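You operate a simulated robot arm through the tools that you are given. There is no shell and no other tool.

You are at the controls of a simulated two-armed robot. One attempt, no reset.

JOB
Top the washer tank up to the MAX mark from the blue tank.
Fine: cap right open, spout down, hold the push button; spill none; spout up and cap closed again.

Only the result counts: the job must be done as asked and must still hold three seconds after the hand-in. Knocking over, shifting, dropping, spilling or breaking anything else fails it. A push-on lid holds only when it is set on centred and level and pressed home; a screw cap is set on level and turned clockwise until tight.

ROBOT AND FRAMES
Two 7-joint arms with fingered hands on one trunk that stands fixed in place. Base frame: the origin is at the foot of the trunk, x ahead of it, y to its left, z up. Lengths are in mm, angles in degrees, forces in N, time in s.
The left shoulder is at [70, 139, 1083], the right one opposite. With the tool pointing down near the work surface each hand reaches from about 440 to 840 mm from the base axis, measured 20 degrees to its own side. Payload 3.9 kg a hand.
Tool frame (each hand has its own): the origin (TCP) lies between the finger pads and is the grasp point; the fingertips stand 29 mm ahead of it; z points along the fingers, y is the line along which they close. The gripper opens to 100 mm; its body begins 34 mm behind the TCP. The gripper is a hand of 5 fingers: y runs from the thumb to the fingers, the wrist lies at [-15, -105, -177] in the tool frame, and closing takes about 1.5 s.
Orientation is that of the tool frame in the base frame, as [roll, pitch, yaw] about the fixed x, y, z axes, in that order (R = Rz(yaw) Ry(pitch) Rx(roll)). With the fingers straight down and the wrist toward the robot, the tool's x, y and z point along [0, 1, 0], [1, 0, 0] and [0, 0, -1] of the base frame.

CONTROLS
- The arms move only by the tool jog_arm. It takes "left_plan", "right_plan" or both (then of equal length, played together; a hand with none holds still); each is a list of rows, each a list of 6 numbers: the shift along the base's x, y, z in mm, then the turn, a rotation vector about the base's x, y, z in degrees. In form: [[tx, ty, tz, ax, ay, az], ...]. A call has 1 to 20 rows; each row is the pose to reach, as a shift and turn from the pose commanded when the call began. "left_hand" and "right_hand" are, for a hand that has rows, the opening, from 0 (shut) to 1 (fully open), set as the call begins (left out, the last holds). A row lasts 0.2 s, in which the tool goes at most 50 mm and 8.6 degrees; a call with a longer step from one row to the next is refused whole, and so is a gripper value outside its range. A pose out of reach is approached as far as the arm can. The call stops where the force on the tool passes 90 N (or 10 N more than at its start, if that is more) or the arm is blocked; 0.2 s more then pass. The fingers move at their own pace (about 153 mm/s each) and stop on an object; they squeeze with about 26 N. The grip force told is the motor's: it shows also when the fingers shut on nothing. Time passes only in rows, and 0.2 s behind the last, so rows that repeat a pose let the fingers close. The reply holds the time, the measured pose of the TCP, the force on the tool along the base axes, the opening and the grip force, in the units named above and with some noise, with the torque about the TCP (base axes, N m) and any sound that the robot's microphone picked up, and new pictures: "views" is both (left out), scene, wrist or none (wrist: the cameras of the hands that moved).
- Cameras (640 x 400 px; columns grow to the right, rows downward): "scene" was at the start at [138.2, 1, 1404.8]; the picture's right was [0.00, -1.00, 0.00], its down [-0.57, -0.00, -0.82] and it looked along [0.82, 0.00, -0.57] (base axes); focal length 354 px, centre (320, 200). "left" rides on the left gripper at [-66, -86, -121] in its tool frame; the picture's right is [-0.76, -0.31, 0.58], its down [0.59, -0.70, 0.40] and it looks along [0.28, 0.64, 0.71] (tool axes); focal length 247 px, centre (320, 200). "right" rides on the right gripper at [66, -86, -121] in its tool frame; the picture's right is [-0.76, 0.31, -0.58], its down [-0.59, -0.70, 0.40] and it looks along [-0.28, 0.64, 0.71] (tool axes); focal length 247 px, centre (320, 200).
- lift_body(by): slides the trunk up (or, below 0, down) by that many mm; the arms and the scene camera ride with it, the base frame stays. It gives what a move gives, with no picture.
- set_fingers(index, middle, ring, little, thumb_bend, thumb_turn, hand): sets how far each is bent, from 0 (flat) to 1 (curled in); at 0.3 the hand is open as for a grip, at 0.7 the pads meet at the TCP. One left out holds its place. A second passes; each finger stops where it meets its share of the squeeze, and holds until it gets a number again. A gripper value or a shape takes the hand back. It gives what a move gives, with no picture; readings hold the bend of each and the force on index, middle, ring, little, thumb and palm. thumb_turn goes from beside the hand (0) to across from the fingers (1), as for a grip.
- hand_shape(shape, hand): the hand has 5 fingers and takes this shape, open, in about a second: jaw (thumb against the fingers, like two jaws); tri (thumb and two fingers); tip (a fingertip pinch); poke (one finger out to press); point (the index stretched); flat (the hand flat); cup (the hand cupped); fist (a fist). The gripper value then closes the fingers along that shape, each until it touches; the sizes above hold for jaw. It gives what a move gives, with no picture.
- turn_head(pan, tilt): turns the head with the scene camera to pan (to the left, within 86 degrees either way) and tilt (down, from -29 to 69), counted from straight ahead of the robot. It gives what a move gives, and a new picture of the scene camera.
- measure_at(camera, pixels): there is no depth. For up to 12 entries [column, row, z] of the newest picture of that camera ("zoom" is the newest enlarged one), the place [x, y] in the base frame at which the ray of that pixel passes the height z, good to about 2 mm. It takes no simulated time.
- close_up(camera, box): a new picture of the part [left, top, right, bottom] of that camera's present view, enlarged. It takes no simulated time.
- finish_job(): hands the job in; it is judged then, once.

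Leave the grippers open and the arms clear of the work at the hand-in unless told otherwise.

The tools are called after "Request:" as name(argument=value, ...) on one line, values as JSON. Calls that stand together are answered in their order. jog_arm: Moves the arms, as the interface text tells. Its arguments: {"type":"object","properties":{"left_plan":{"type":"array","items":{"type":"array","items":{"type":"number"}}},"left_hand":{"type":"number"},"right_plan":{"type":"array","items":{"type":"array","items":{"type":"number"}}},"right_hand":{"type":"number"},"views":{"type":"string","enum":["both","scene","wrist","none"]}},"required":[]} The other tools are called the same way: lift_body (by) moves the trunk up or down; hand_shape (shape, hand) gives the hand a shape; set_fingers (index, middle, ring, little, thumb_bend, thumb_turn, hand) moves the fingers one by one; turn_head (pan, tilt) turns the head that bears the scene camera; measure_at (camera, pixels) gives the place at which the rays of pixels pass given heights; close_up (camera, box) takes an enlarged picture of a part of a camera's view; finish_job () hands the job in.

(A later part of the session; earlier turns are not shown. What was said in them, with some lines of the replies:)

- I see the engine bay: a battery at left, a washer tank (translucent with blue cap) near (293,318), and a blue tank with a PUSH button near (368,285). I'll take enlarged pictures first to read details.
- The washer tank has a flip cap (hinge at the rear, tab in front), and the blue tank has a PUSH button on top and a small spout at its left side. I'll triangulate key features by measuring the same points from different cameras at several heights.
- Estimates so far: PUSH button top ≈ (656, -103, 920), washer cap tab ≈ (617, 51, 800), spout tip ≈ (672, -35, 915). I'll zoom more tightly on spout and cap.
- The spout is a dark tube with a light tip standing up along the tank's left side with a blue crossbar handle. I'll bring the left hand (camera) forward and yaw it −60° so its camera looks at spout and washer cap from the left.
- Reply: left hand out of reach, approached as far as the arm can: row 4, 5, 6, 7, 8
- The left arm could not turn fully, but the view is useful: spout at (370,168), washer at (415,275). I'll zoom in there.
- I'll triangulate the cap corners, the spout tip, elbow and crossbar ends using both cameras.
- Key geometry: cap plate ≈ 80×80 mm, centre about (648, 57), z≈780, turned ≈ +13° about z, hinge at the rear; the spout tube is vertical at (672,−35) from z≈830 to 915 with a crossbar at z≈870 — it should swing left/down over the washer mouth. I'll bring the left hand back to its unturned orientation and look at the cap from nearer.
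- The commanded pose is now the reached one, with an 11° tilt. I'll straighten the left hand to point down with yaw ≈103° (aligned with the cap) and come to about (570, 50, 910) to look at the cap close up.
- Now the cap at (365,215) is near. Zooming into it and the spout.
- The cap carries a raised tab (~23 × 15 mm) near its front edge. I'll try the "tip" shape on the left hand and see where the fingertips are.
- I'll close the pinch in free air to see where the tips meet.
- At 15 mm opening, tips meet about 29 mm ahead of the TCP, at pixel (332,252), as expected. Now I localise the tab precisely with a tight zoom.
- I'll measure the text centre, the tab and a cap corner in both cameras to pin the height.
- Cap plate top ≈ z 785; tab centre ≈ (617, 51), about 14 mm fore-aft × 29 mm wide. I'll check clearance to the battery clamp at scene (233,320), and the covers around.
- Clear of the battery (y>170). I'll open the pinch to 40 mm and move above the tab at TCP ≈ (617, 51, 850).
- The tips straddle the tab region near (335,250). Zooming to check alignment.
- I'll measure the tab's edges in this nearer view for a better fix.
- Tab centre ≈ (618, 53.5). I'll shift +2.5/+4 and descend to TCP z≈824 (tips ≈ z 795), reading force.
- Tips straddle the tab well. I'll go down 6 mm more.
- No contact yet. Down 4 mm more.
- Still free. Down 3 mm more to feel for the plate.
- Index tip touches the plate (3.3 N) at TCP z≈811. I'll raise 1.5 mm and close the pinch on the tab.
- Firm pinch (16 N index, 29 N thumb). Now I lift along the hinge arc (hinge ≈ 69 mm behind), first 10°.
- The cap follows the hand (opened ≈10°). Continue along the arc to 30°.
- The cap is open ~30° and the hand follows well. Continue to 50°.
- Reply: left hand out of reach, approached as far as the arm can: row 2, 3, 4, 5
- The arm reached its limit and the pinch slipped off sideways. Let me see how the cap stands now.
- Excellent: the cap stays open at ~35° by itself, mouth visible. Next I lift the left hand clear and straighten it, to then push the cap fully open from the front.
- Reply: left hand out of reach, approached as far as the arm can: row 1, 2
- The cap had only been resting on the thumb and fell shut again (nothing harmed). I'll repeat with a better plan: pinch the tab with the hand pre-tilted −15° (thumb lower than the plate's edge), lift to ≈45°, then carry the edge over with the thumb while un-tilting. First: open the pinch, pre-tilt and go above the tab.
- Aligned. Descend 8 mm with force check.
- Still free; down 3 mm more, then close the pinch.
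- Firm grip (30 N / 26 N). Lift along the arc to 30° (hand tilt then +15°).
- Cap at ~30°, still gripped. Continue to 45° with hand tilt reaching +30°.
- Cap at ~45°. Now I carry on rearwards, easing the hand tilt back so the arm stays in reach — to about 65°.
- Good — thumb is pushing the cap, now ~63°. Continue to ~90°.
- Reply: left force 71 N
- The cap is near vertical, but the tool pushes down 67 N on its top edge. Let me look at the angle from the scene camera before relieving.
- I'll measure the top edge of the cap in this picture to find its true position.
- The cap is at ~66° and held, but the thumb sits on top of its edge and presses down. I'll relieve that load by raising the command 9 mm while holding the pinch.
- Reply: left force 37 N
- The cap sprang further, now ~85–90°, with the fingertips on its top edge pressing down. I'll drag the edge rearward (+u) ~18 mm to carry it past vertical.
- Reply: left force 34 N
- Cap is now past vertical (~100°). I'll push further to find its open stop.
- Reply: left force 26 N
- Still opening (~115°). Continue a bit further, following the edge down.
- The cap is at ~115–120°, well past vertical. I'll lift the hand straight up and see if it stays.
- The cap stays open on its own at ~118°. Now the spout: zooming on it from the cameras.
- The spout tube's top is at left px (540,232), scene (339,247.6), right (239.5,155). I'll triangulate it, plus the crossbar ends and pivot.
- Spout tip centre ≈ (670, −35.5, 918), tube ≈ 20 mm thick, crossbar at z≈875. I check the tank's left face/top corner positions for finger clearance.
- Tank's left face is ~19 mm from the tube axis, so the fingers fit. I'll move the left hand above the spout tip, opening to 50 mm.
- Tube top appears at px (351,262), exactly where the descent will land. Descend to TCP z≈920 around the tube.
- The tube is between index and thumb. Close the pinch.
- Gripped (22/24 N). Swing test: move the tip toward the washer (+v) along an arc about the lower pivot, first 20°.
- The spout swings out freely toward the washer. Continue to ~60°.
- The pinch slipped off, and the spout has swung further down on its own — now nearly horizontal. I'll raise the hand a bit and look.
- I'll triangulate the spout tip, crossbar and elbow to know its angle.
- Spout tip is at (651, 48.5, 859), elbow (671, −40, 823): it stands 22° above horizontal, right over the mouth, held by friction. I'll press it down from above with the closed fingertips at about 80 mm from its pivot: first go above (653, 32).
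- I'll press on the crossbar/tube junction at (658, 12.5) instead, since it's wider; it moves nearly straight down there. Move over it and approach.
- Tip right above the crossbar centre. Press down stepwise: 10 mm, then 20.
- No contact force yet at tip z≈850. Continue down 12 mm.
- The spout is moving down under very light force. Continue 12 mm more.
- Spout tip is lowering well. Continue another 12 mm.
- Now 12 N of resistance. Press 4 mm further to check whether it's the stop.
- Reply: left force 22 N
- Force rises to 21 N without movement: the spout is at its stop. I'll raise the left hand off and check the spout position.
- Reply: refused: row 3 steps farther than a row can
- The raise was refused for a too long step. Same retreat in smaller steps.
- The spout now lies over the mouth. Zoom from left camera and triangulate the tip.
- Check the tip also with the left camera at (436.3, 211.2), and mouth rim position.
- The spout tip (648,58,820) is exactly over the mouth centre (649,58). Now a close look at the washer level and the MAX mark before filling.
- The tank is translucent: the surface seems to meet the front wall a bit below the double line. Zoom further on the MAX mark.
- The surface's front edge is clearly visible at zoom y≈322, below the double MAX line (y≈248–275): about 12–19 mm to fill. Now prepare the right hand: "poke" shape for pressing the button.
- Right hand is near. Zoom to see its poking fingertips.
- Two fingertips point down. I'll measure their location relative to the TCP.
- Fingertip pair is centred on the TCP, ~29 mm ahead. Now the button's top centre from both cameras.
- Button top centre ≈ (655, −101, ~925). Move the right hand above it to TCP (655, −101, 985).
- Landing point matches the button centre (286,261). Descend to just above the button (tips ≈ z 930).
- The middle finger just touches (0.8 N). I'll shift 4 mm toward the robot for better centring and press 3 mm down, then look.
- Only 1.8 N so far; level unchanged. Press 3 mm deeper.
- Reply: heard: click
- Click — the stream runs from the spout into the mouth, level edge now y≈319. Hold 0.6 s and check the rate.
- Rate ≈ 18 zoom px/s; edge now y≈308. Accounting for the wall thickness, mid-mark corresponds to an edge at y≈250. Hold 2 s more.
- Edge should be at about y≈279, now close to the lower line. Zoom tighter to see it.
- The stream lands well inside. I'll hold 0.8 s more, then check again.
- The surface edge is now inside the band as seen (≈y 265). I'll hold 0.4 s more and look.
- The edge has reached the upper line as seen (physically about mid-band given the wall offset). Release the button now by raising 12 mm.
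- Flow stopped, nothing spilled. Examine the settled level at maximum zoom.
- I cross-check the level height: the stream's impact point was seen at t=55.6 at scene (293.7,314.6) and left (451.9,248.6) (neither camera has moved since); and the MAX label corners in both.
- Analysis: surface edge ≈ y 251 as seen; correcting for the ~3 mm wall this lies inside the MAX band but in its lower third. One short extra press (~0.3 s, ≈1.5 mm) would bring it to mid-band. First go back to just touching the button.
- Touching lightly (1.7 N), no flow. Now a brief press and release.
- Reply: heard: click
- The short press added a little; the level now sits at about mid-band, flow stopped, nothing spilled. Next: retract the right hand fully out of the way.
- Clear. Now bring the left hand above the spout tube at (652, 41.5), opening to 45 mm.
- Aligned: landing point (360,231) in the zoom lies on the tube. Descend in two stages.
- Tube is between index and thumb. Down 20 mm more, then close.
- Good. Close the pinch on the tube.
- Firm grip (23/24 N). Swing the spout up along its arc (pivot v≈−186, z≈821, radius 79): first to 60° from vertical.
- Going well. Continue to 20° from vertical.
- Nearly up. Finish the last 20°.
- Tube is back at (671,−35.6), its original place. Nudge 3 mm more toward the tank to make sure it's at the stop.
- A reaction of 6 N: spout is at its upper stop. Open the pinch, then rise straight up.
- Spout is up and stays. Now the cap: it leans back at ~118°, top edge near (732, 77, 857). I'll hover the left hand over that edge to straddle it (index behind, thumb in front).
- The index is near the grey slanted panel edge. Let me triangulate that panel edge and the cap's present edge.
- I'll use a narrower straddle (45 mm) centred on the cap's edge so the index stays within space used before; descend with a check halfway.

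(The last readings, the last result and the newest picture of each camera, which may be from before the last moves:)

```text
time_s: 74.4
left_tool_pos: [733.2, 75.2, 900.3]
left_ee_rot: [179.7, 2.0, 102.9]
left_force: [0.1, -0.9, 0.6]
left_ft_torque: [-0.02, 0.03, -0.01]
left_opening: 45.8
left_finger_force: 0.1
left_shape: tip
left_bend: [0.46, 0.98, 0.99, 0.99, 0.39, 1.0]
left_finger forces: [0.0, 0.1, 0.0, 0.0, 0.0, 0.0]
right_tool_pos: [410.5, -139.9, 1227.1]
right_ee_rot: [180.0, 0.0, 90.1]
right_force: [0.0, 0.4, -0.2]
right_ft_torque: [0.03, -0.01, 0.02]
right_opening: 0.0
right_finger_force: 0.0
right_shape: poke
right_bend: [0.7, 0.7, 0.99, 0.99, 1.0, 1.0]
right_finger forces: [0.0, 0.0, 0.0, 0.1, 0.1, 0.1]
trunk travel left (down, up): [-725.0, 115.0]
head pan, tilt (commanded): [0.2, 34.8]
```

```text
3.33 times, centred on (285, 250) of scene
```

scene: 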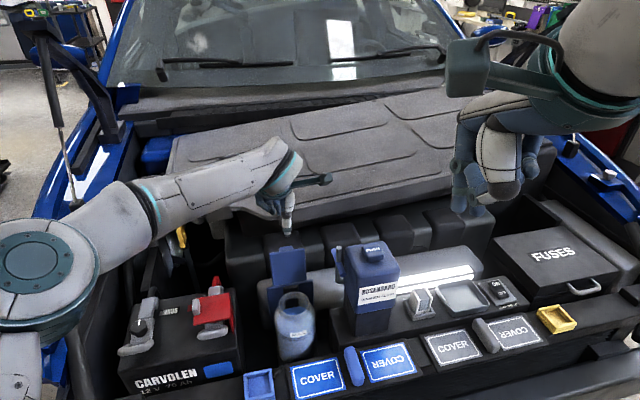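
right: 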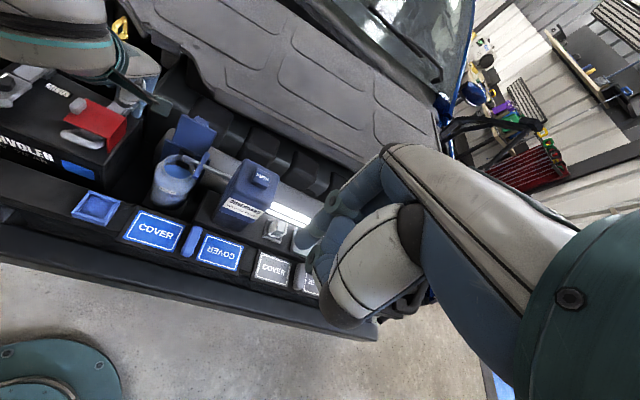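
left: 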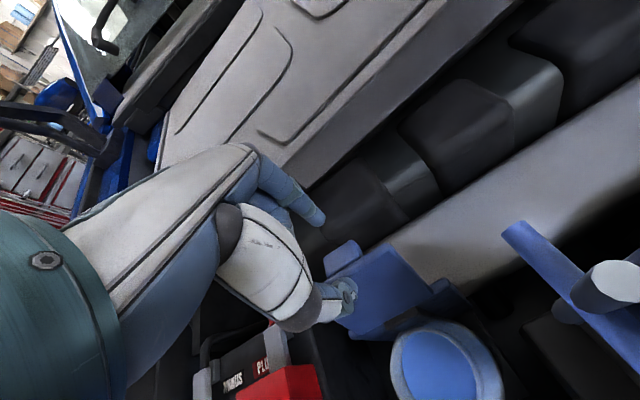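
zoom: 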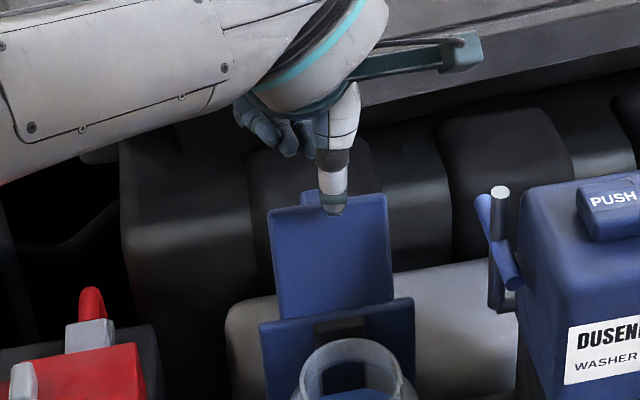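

Index is behind the tab and thumb in front. Descend 30 mm more to straddle the edge.

Request:
jog_arm(left_plan=[[0, 0, -10, 0, 0, 0], [0, 0, -20, 0, 0, 0], [0, 0, -30, 0, 0, 0], [0, 0, -30, 0, 0, 0]], views="wrist")

Request:
close_up(camera="left", box=[250, 170, 450, 340])

```text
time_s: 75.4
left_tool_pos: [731.5, 76.6, 870.4]
left_ee_rot: [179.7, 1.9, 102.9]
left_force: [0.0, -0.4, 0.1]
left_ft_torque: [0.0, -0.02, 0.0]
left_opening: 45.8
left_finger_force: 0.1
left_shape: tip
left_bend: [0.46, 0.98, 0.99, 0.99, 0.39, 1.0]
left_finger forces: [0.0, 0.0, 0.0, 0.0, 0.1, 0.1]
right_tool_pos: [410.1, -138.8, 1226.4]
right_ee_rot: [180.0, 0.0, 90.0]
right_force: [0.3, 0.3, -0.5]
right_ft_torque: [-0.01, -0.03, -0.01]
right_opening: 0.0
right_finger_force: 0.1
right_shape: poke
right_bend: [0.7, 0.7, 0.99, 0.99, 1.0, 1.0]
right_finger forces: [0.1, 0.1, 0.0, 0.1, 0.0, 0.1]
trunk travel left (down, up): [-725.0, 115.0]
head pan, tilt (commanded): [0.2, 34.8]
```

left: 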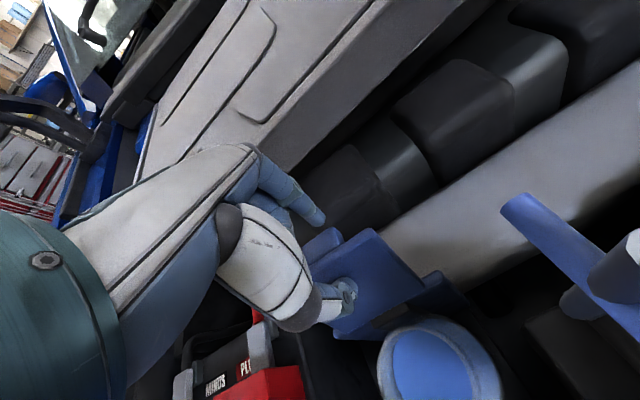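

```text
2.35 times, centred on (350, 255) of left
```

zoom: 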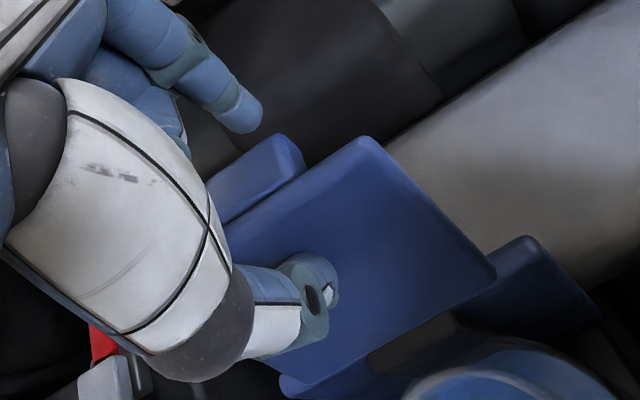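

Perfect straddle. Now move toward the robot (−u) 60 mm, so the index pulls the cap over vertical and it comes to rest against the thumb.

Request:
jog_arm(left_plan=[[-9.7, -2.3, 2, 0, 0, 0], [-19.5, -4.5, 5, 0, 0, 0], [-29.2, -6.8, 8, 0, 0, 0], [-39, -9, 10, 0, 0, 0], [-48.7, -11.3, 12, 0, 0, 0], [-58.4, -13.5, 12, 0, 0, 0], [-58.4, -13.5, 12, 0, 0, 0]], views="wrist")

Request:
close_up(camera="left", box=[250, 170, 450, 340])

Request:
close_up(camera="scene", box=[230, 210, 340, 330])

```text
time_s: 77.0
left_tool_pos: [672.8, 62.0, 882.3]
left_ee_rot: [179.8, 1.9, 102.9]
left_force: [0.8, 0.6, -0.6]
left_ft_torque: [0.03, -0.01, -0.02]
left_opening: 45.9
left_finger_force: 0.2
left_shape: tip
left_bend: [0.46, 0.98, 0.99, 0.99, 0.39, 1.0]
left_finger forces: [0.0, 0.0, 0.0, 0.0, 0.1, 0.0]
right_tool_pos: [411.7, -139.4, 1226.1]
right_ee_rot: [180.0, 0.0, 90.0]
right_force: [0.2, -0.7, 0.1]
right_ft_torque: [0.01, 0.0, 0.02]
right_opening: 0.0
right_finger_force: 0.1
right_shape: poke
right_bend: [0.7, 0.7, 0.99, 0.99, 1.0, 1.0]
right_finger forces: [0.1, 0.0, 0.1, 0.0, 0.1, 0.0]
trunk travel left (down, up): [-725.0, 115.0]
head pan, tilt (commanded): [0.2, 34.8]
```

left: 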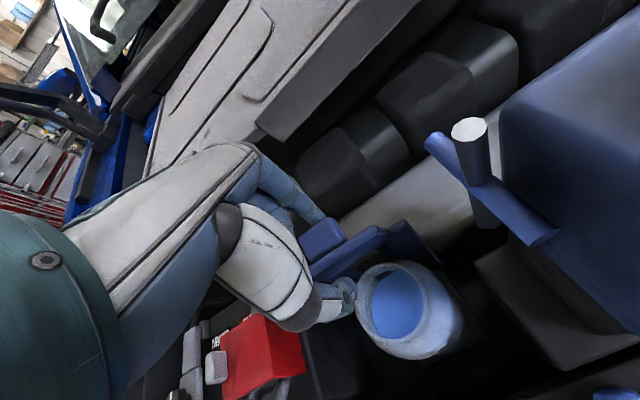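

```text
2.35 times, centred on (350, 255) of left
```

zoom: 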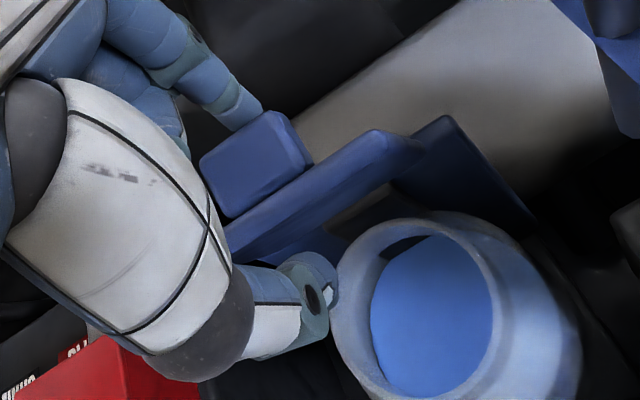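

```text
3.33 times, centred on (285, 270) of scene
```

zoom: 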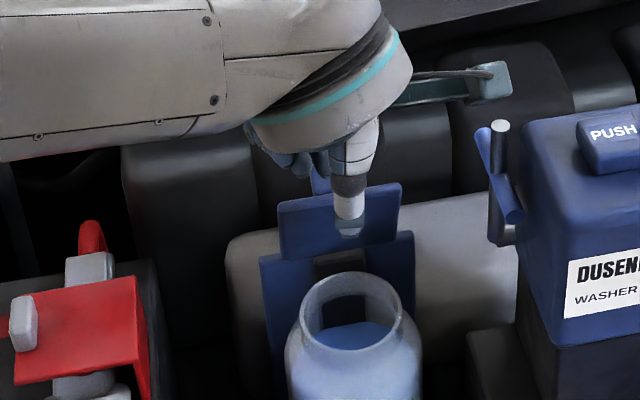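

The cap is now about vertical. Continue 25 mm toward the robot so it tips onto the thumb.

Request:
jog_arm(left_plan=[[-8, -1.8, 0, 0, 0, 0], [-16, -3.7, 0, 0, 0, 0], [-24, -5.6, 0, 0, 0, 0], [-24, -5.6, 0, 0, 0, 0]], views="none")

Request:
close_up(camera="left", box=[250, 170, 450, 340])

Request:
close_up(camera="scene", box=[230, 210, 340, 330])

```text
time_s: 78.0
left_tool_pos: [649.6, 56.6, 882.1]
left_ee_rot: [179.8, 2.0, 102.9]
left_force: [0.5, -0.7, 0.5]
left_ft_torque: [0.02, 0.0, -0.01]
left_opening: 45.6
left_finger_force: 0.0
left_shape: tip
left_bend: [0.46, 0.98, 0.99, 0.99, 0.39, 1.0]
left_finger forces: [0.1, 0.0, 0.0, 0.0, 0.0, 0.0]
right_tool_pos: [410.7, -139.9, 1225.9]
right_ee_rot: [-180.0, 0.0, 89.9]
right_force: [0.6, -0.1, 0.0]
right_ft_torque: [0.0, -0.03, 0.0]
right_opening: 0.1
right_finger_force: 0.0
right_shape: poke
right_bend: [0.7, 0.7, 0.99, 0.99, 1.0, 1.0]
right_finger forces: [0.0, 0.0, 0.0, 0.0, 0.0, 0.0]
trunk travel left (down, up): [-725.0, 115.0]
head pan, tilt (commanded): [0.2, 34.8]
```

```text
2.35 times, centred on (350, 255) of left
```

zoom: 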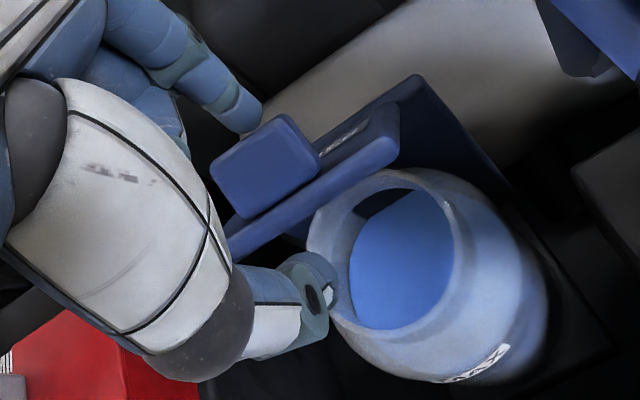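

```text
3.33 times, centred on (285, 270) of scene
```

zoom: 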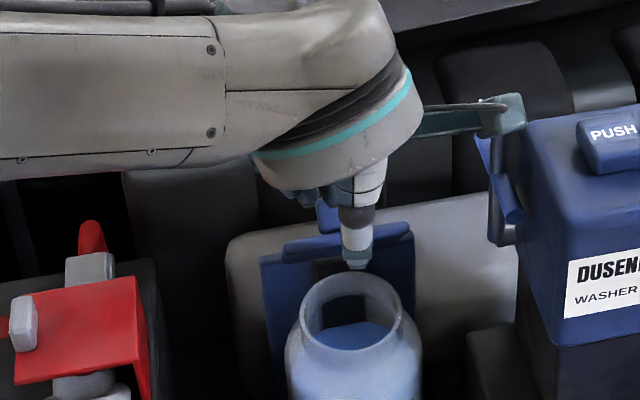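

The cap (~65°) follows the index and stays by hinge friction. Now lower it: move forward-down so the index presses the cap's top toward closed, thumb staying in front of its edge.

Request:
jog_arm(left_plan=[[-9.7, -2.3, -8, 0, 0, 0], [-19.5, -4.5, -22, 0, 0, 0], [-24.4, -5.6, -32, 0, 0, 0], [-24.4, -5.6, -32, 0, 0, 0]], views="none")

Request:
close_up(camera="left", box=[250, 170, 450, 340])

Request:
close_up(camera="scene", box=[230, 210, 340, 330])

```text
time_s: 79.0
left_tool_pos: [626.0, 52.3, 849.7]
left_ee_rot: [179.9, 2.0, 102.9]
left_force: [0.0, 0.2, 0.7]
left_ft_torque: [0.03, 0.03, 0.01]
left_opening: 45.7
left_finger_force: 0.0
left_shape: tip
left_bend: [0.46, 0.98, 0.99, 0.99, 0.39, 1.0]
left_finger forces: [0.1, 0.0, 0.0, 0.1, 0.1, 0.0]
right_tool_pos: [411.5, -139.3, 1226.8]
right_ee_rot: [-180.0, 0.0, 90.0]
right_force: [-0.6, -0.7, 0.6]
right_ft_torque: [-0.03, 0.03, 0.03]
right_opening: 0.0
right_finger_force: 0.1
right_shape: poke
right_bend: [0.7, 0.7, 0.99, 0.99, 1.0, 1.0]
right_finger forces: [0.0, 0.1, 0.0, 0.0, 0.0, 0.1]
trunk travel left (down, up): [-725.0, 115.0]
head pan, tilt (commanded): [0.2, 34.8]
```

```text
2.35 times, centred on (350, 255) of left
```

zoom: 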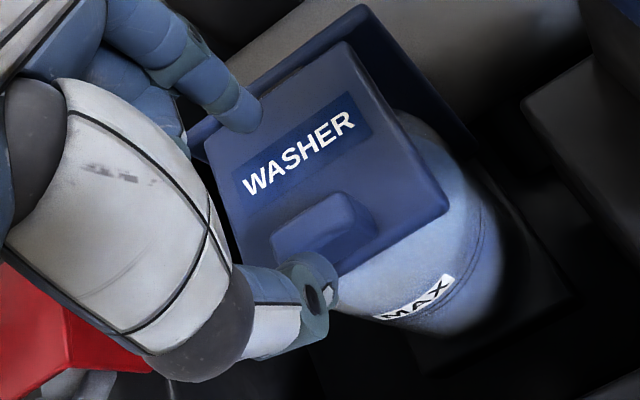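

```text
3.33 times, centred on (285, 270) of scene
```

zoom: 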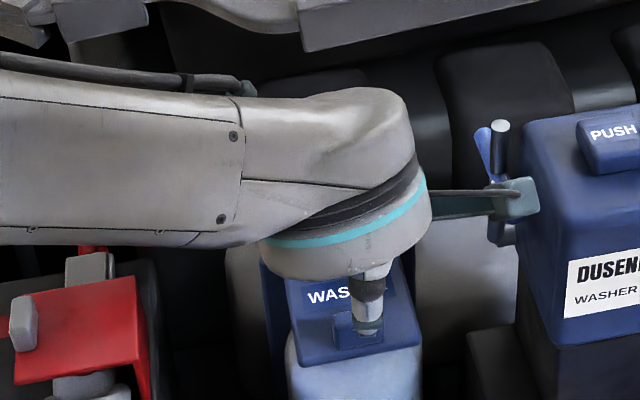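

The cap has come down flat. Raise, close the fingers, and then press the cap home at its tab.

Request:
jog_arm(left_plan=[[0, 0, 15, 0, 0, 0], [-4, 0, 25, 0, 0, 0], [-7, 1, 25, 0, 0, 0], [-7, 1, 25, 0, 0, 0], [-7, 1, 25, 0, 0, 0], [-7, 1, 25, 0, 0, 0]], left_hand=0, views="wrist")

Request:
close_up(camera="left", box=[250, 170, 450, 340])

Request:
close_up(camera="right", box=[120, 110, 270, 240])

```text
time_s: 80.4
left_tool_pos: [617.0, 52.1, 874.4]
left_ee_rot: [179.7, 1.9, 102.9]
left_force: [0.6, -0.5, -0.1]
left_ft_torque: [0.01, 0.0, 0.0]
left_opening: 0.0
left_finger_force: 25.9
left_shape: tip
left_bend: [0.7, 1.0, 1.0, 1.0, 0.7, 1.0]
left_finger forces: [0.0, 0.0, 0.1, 0.0, 0.0, 0.0]
right_tool_pos: [409.8, -138.8, 1226.3]
right_ee_rot: [180.0, 0.0, 90.0]
right_force: [0.0, -0.1, 0.3]
right_ft_torque: [-0.01, 0.01, -0.02]
right_opening: 0.0
right_finger_force: 0.0
right_shape: poke
right_bend: [0.7, 0.7, 0.99, 0.99, 1.0, 1.0]
right_finger forces: [0.0, 0.1, 0.0, 0.0, 0.0, 0.0]
trunk travel left (down, up): [-725.0, 115.0]
head pan, tilt (commanded): [0.2, 34.8]
```

left: 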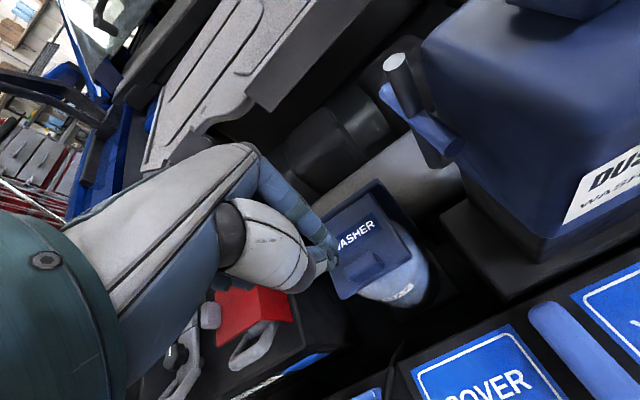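

```text
2.35 times, centred on (350, 255) of left
```

zoom: 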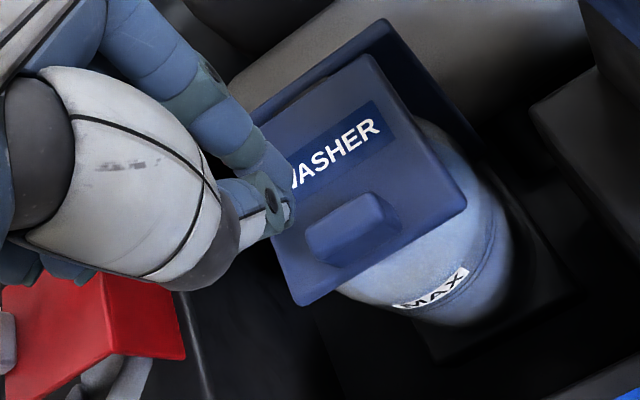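

```text
3.08 times, centred on (195, 175) of right
```

zoom: 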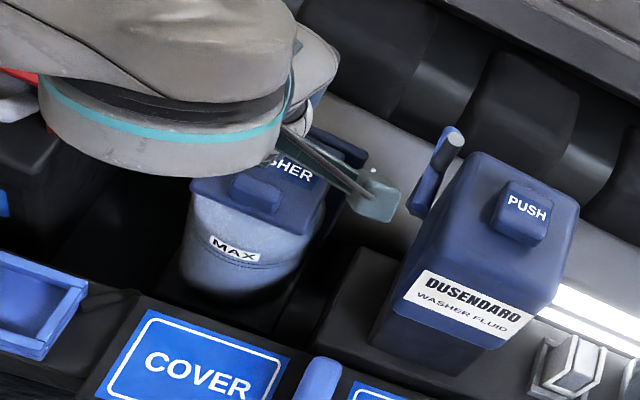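

Cap lies closed. Landing point (354,228) is on the tab (352,225). Descend and press stepwise.

Request:
jog_arm(left_plan=[[0, 0, -15, 0, 0, 0], [0, 0, -30, 0, 0, 0], [0, 0, -42, 0, 0, 0], [0, 0, -48, 0, 0, 0]], views="none")

Request:
jog_arm(left_plan=[[0, 0, -2, 0, 0, 0], [0, 0, -4, 0, 0, 0]], views="none")

```text
time_s: 81.4
left_tool_pos: [616.0, 50.7, 832.2]
left_ee_rot: [179.2, 2.2, 102.8]
left_force: [-9.2, -2.6, 27.2]
left_ft_torque: [0.0, 0.39, 0.08]
left_opening: 0.0
left_finger_force: 26.2
left_shape: tip
left_bend: [0.7, 1.0, 1.0, 1.0, 0.7, 1.0]
left_finger forces: [0.0, 0.1, 0.0, 0.1, 50.2, 0.0]
right_tool_pos: [404.9, -140.4, 1228.2]
right_ee_rot: [179.8, -0.2, 90.0]
right_force: [0.0, -0.6, -0.1]
right_ft_torque: [0.01, 0.02, 0.0]
right_opening: 0.0
right_finger_force: 0.0
right_shape: poke
right_bend: [0.7, 0.7, 0.99, 0.99, 1.0, 1.0]
right_finger forces: [0.1, 0.0, 0.0, 0.1, 0.0, 0.1]
trunk travel left (down, up): [-725.0, 115.0]
head pan, tilt (commanded): [0.2, 34.8]
```

```text
time_s: 82.0
left_tool_pos: [615.3, 48.6, 831.8]
left_ee_rot: [179.0, 2.3, 102.7]
left_force: [-11.7, -5.5, 41.4]
left_ft_torque: [-0.05, 0.44, 0.15]
left_opening: 0.0
left_finger_force: 26.0
left_shape: tip
left_bend: [0.7, 1.0, 1.0, 1.0, 0.7, 1.0]
left_finger forces: [0.0, 0.0, 0.0, 0.1, 68.0, 0.1]
right_tool_pos: [402.3, -142.0, 1229.1]
right_ee_rot: [179.6, -0.1, 90.0]
right_force: [0.6, -0.1, -0.8]
right_ft_torque: [-0.02, 0.02, 0.01]
right_opening: 0.0
right_finger_force: 0.1
right_shape: poke
right_bend: [0.7, 0.7, 0.99, 0.99, 1.0, 1.0]
right_finger forces: [0.1, 0.0, 0.0, 0.0, 0.0, 0.0]
trunk travel left (down, up): [-725.0, 115.0]
head pan, tilt (commanded): [0.2, 34.8]
```

Pressed with 41 N and no further travel: the cap is home. Raise the hand and retreat the left arm toward its start, opening the hand.

Request:
jog_arm(left_plan=[[0, 0, 20, 0, 0, 0], [-10, 5, 60, 0, 0, 0], [-40, 20, 95, 0, 0, 0], [-75, 40, 125, 0, 0, 0], [-110, 60, 155, 0, 0, 0], [-145, 80, 185, 0, 0, 0], [-175, 95, 220, 0, 0, 0]], left_hand=0, views="both")

Request:
close_up(camera="scene", box=[240, 220, 430, 380])

Request:
close_up(camera="scene", box=[250, 270, 330, 370])

```text
refused: row 4 steps farther than a row can; nothing moved
```

```text
2.50 times, centred on (335, 300) of scene
```

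zoom: 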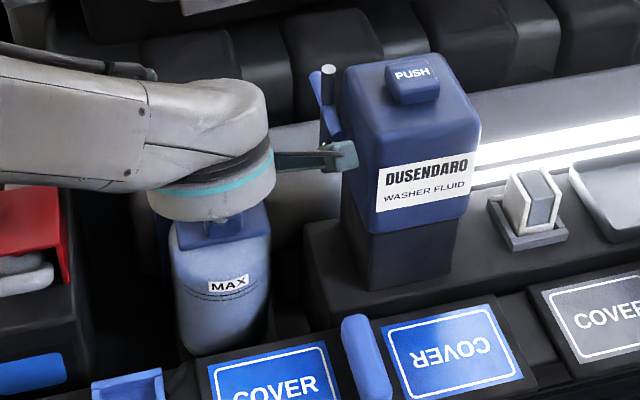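

```text
4.00 times, centred on (290, 320) of scene
```

zoom: 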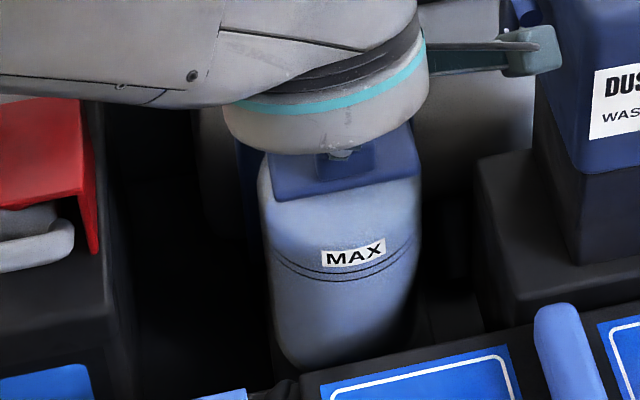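

A step was a bit too long. Same retreat with shorter steps.

Request:
jog_arm(left_plan=[[0, 0, 20, 0, 0, 0], [-8, 4, 60, 0, 0, 0], [-30, 15, 95, 0, 0, 0], [-60, 30, 123, 0, 0, 0], [-90, 46, 150, 0, 0, 0], [-120, 62, 177, 0, 0, 0], [-150, 78, 204, 0, 0, 0], [-180, 92, 235, 0, 0, 0]], left_hand=0, views="both")

Request:
close_up(camera="scene", box=[240, 220, 430, 380])

Request:
close_up(camera="scene", box=[250, 270, 330, 370])

```text
time_s: 83.8
left_tool_pos: [436.2, 145.4, 1059.4]
left_ee_rot: [179.6, 2.0, 103.0]
left_force: [0.1, 0.1, -0.3]
left_ft_torque: [-0.01, 0.0, -0.02]
left_opening: 0.0
left_finger_force: 25.7
left_shape: tip
left_bend: [0.72, 1.0, 1.0, 1.0, 0.7, 1.0]
left_finger forces: [0.1, 0.0, 0.1, 0.0, 0.0, 0.0]
right_tool_pos: [408.4, -138.2, 1227.5]
right_ee_rot: [179.9, -0.1, 90.0]
right_force: [-0.3, 0.0, 0.4]
right_ft_torque: [0.0, 0.03, -0.01]
right_opening: 0.0
right_finger_force: 0.1
right_shape: poke
right_bend: [0.7, 0.7, 0.99, 0.99, 1.0, 1.0]
right_finger forces: [0.1, 0.0, 0.0, 0.1, 0.2, 0.1]
trunk travel left (down, up): [-725.0, 115.0]
head pan, tilt (commanded): [0.2, 34.8]
```

scene: 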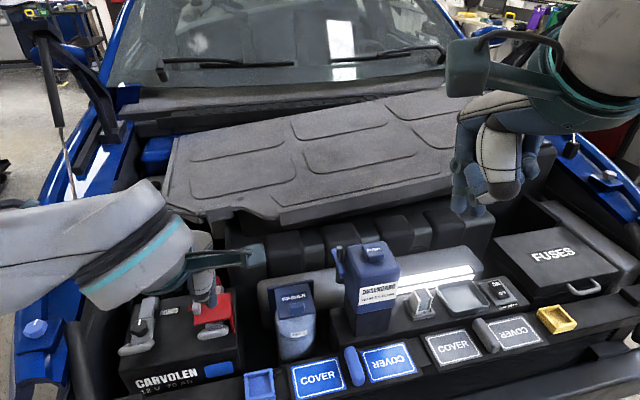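
left: 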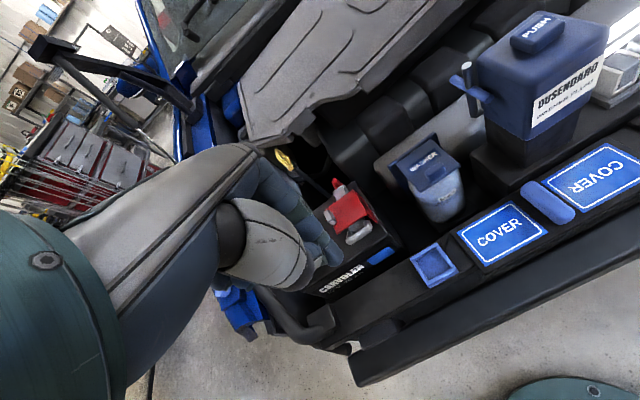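

```text
2.50 times, centred on (335, 300) of scene
```

zoom: 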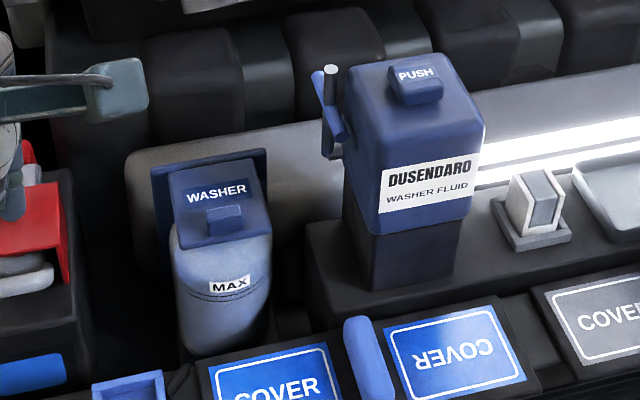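

```text
4.00 times, centred on (290, 320) of scene
```

zoom: 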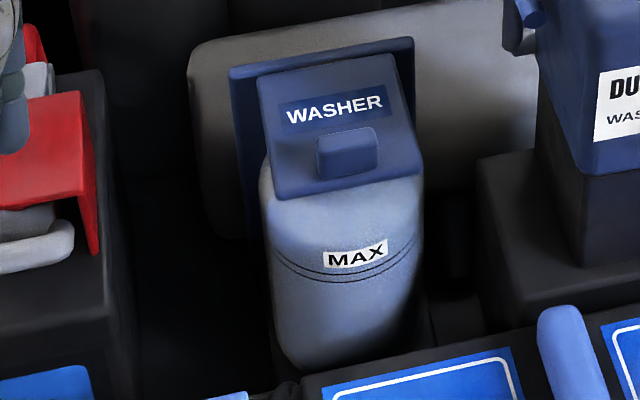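

Everything matches the initial picture (cap shut, spout up). One more check of the level and of the spout at high zoom.

Request:
close_up(camera="scene", box=[273, 320, 321, 350])

Request:
close_up(camera="scene", box=[310, 225, 410, 290])

Request:
close_up(camera="left", box=[370, 110, 480, 240])

```text
13.33 times, centred on (297, 335) of scene
```

zoom: 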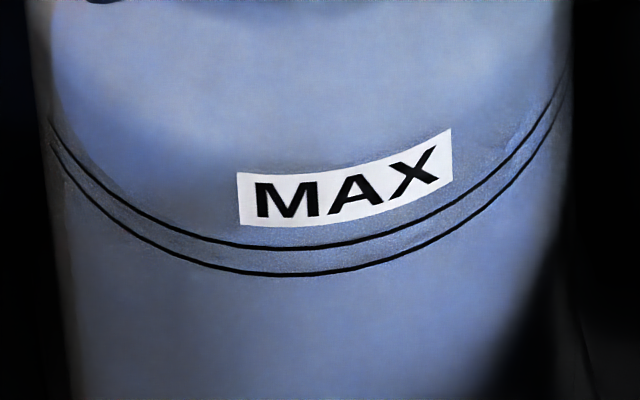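

```text
6.15 times, centred on (360, 258) of scene
```

zoom: 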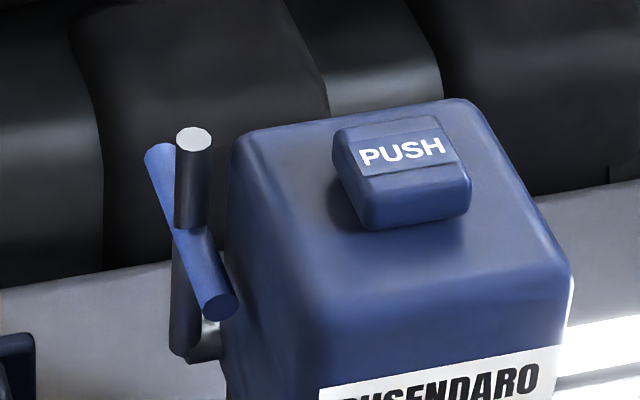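

```text
3.08 times, centred on (425, 175) of left
```

zoom: 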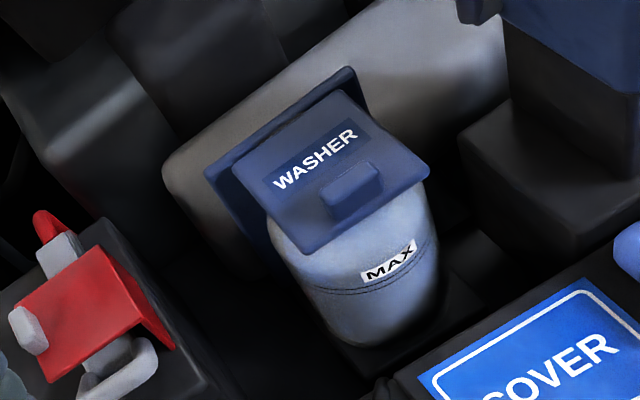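

Let me view the level also from the left camera at high zoom for a second perspective.

Request:
close_up(camera="left", box=[404, 180, 452, 228])

Request:
close_up(camera="right", box=[145, 165, 200, 215])

```text
8.33 times, centred on (428, 204) of left
```

zoom: 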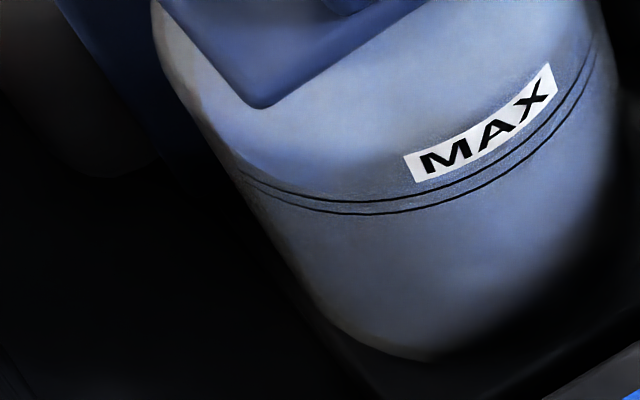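

```text
8.00 times, centred on (172, 190) of right
```

zoom: 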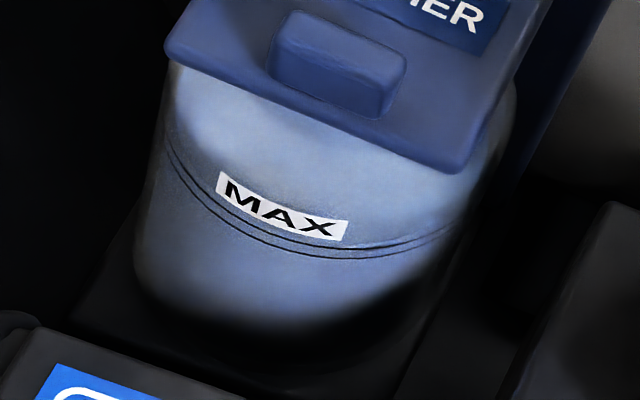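

Both views put the surface within the MAX band. Finally, raise the left arm to its start pose and open both hands (jaw shape).

Request:
jog_arm(left_plan=[[-10, 5, 40, 0, 0, -4], [-20, 10, 80, 0, 0, -8], [-30, 14, 115, 0, 0, -12], [-36, 18, 150, 0, 0, -13]], views="none")

Request:
hand_shape(shape="jaw", hand="left")

Request:
hand_shape(shape="jaw", hand="right")

Request:
turn_head(pan=0.2, tilt=34.8)

Request:
close_up(camera="scene", box=[240, 220, 430, 380])

```text
time_s: 84.8
left_tool_pos: [400.6, 161.2, 1208.2]
left_ee_rot: [179.7, 2.0, 89.9]
left_force: [-0.1, 0.5, 0.5]
left_ft_torque: [0.04, 0.01, -0.02]
left_opening: 0.1
left_finger_force: 26.2
left_shape: tip
left_bend: [0.72, 1.0, 1.0, 1.0, 0.7, 1.0]
left_finger forces: [0.0, 0.0, 0.1, 0.1, 0.0, 0.0]
right_tool_pos: [410.6, -139.2, 1227.1]
right_ee_rot: [-180.0, 0.0, 90.0]
right_force: [-0.5, 0.0, -0.3]
right_ft_torque: [-0.03, 0.01, 0.0]
right_opening: 0.2
right_finger_force: 0.0
right_shape: poke
right_bend: [0.7, 0.7, 0.99, 0.99, 1.0, 1.0]
right_finger forces: [0.1, 0.1, 0.0, 0.0, 0.1, 0.0]
trunk travel left (down, up): [-725.0, 115.0]
head pan, tilt (commanded): [0.2, 34.8]
```

```text
time_s: 85.7
left_tool_pos: [401.4, 162.8, 1206.6]
left_ee_rot: [179.8, 2.0, 89.9]
left_force: [-0.3, -0.4, -0.5]
left_ft_torque: [0.0, -0.01, 0.01]
left_opening: 99.9
left_finger_force: 0.0
left_shape: jaw
left_bend: [0.3, 0.3, 0.3, 0.3, 0.3, 0.98]
left_finger forces: [0.0, 0.0, 0.0, 0.0, 0.0, 0.1]
right_tool_pos: [410.1, -138.2, 1226.9]
right_ee_rot: [-180.0, 0.0, 90.0]
right_force: [0.5, 0.0, -0.2]
right_ft_torque: [0.03, 0.01, -0.02]
right_opening: 0.0
right_finger_force: 0.0
right_shape: poke
right_bend: [0.7, 0.7, 0.99, 0.99, 1.0, 1.0]
right_finger forces: [0.0, 0.0, 0.0, 0.1, 0.0, 0.1]
trunk travel left (down, up): [-725.0, 115.0]
head pan, tilt (commanded): [0.2, 34.8]
```

```text
time_s: 86.6
left_tool_pos: [400.8, 162.3, 1206.9]
left_ee_rot: [179.7, 2.0, 89.9]
left_force: [0.6, -0.8, -0.1]
left_ft_torque: [0.02, -0.03, -0.02]
left_opening: 99.9
left_finger_force: 0.1
left_shape: jaw
left_bend: [0.3, 0.3, 0.3, 0.3, 0.3, 0.98]
left_finger forces: [0.0, 0.0, 0.1, 0.0, 0.0, 0.1]
right_tool_pos: [410.6, -140.0, 1225.4]
right_ee_rot: [180.0, 0.1, 90.0]
right_force: [-0.3, 0.7, 0.0]
right_ft_torque: [-0.01, -0.01, -0.01]
right_opening: 100.1
right_finger_force: 0.0
right_shape: jaw
right_bend: [0.3, 0.3, 0.3, 0.3, 0.3, 0.98]
right_finger forces: [0.0, 0.1, 0.0, 0.0, 0.1, 0.0]
trunk travel left (down, up): [-725.0, 115.0]
head pan, tilt (commanded): [0.2, 34.8]
```

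```text
time_s: 87.2
left_tool_pos: [401.6, 163.7, 1208.1]
left_ee_rot: [179.6, 2.1, 89.9]
left_force: [0.2, -0.7, -0.3]
left_ft_torque: [-0.02, 0.02, 0.02]
left_opening: 99.8
left_finger_force: 0.1
left_shape: jaw
left_bend: [0.3, 0.3, 0.3, 0.3, 0.3, 0.98]
left_finger forces: [0.0, 0.0, 0.0, 0.1, 0.1, 0.0]
right_tool_pos: [410.8, -138.5, 1225.8]
right_ee_rot: [-180.0, 0.0, 90.0]
right_force: [-0.3, 0.4, -0.6]
right_ft_torque: [-0.01, -0.02, 0.02]
right_opening: 100.0
right_finger_force: 0.0
right_shape: jaw
right_bend: [0.3, 0.3, 0.3, 0.3, 0.3, 0.98]
right_finger forces: [0.0, 0.0, 0.0, 0.1, 0.0, 0.0]
trunk travel left (down, up): [-725.0, 115.0]
head pan, tilt (commanded): [0.2, 34.8]
```

scene: 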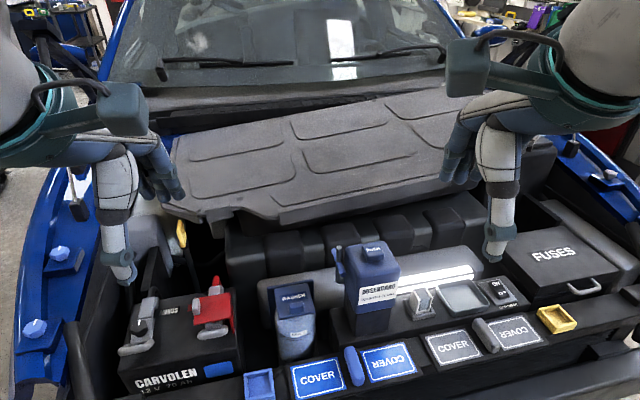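

```text
2.50 times, centred on (335, 300) of scene
```

zoom: 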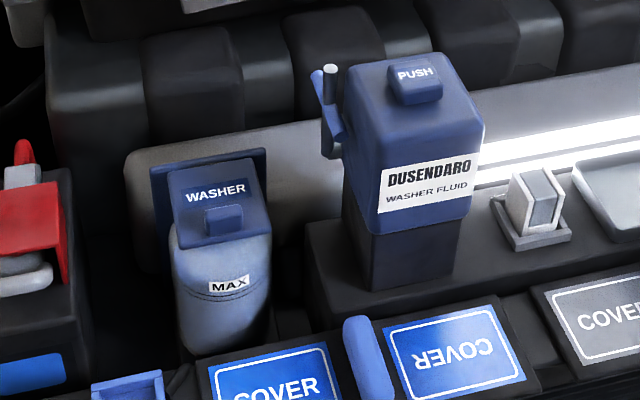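

The picture matches the start: cap shut, spout up, nothing shifted or spilled. The level is in the MAX band, and both hands are open and clear. I'm handing the job in.

Request:
finish_job()

```text
The job is handed in.
```

The washer tank is topped up from the blue tank and the job is handed in. I don't have the judge's result yet.

- **Level:** the fluid surface is inside the band between the two MAX lines. I judged it by eye through the translucent wall, so it could be off by a few millimetres.
- **Filling:** with the cap fully open and the spout down over the mouth, I held the push button for about 3.5 s. A short second press of about 0.3 s finished it. The stream fell inside the mouth and I saw nothing spilled.
- **Spout:** it is back up against its stop and stays there.
- **Cap:** it is closed. I pressed it down with about 41 N and it moved no further, but I heard no click.
- **Cap slip:** on the first attempt to open it, the cap slipped from the grip and fell shut. No harm was visible, and the second attempt worked.
- **Arms:** both are back at their start positions with hands open, and nothing else around the tanks looks shifted.
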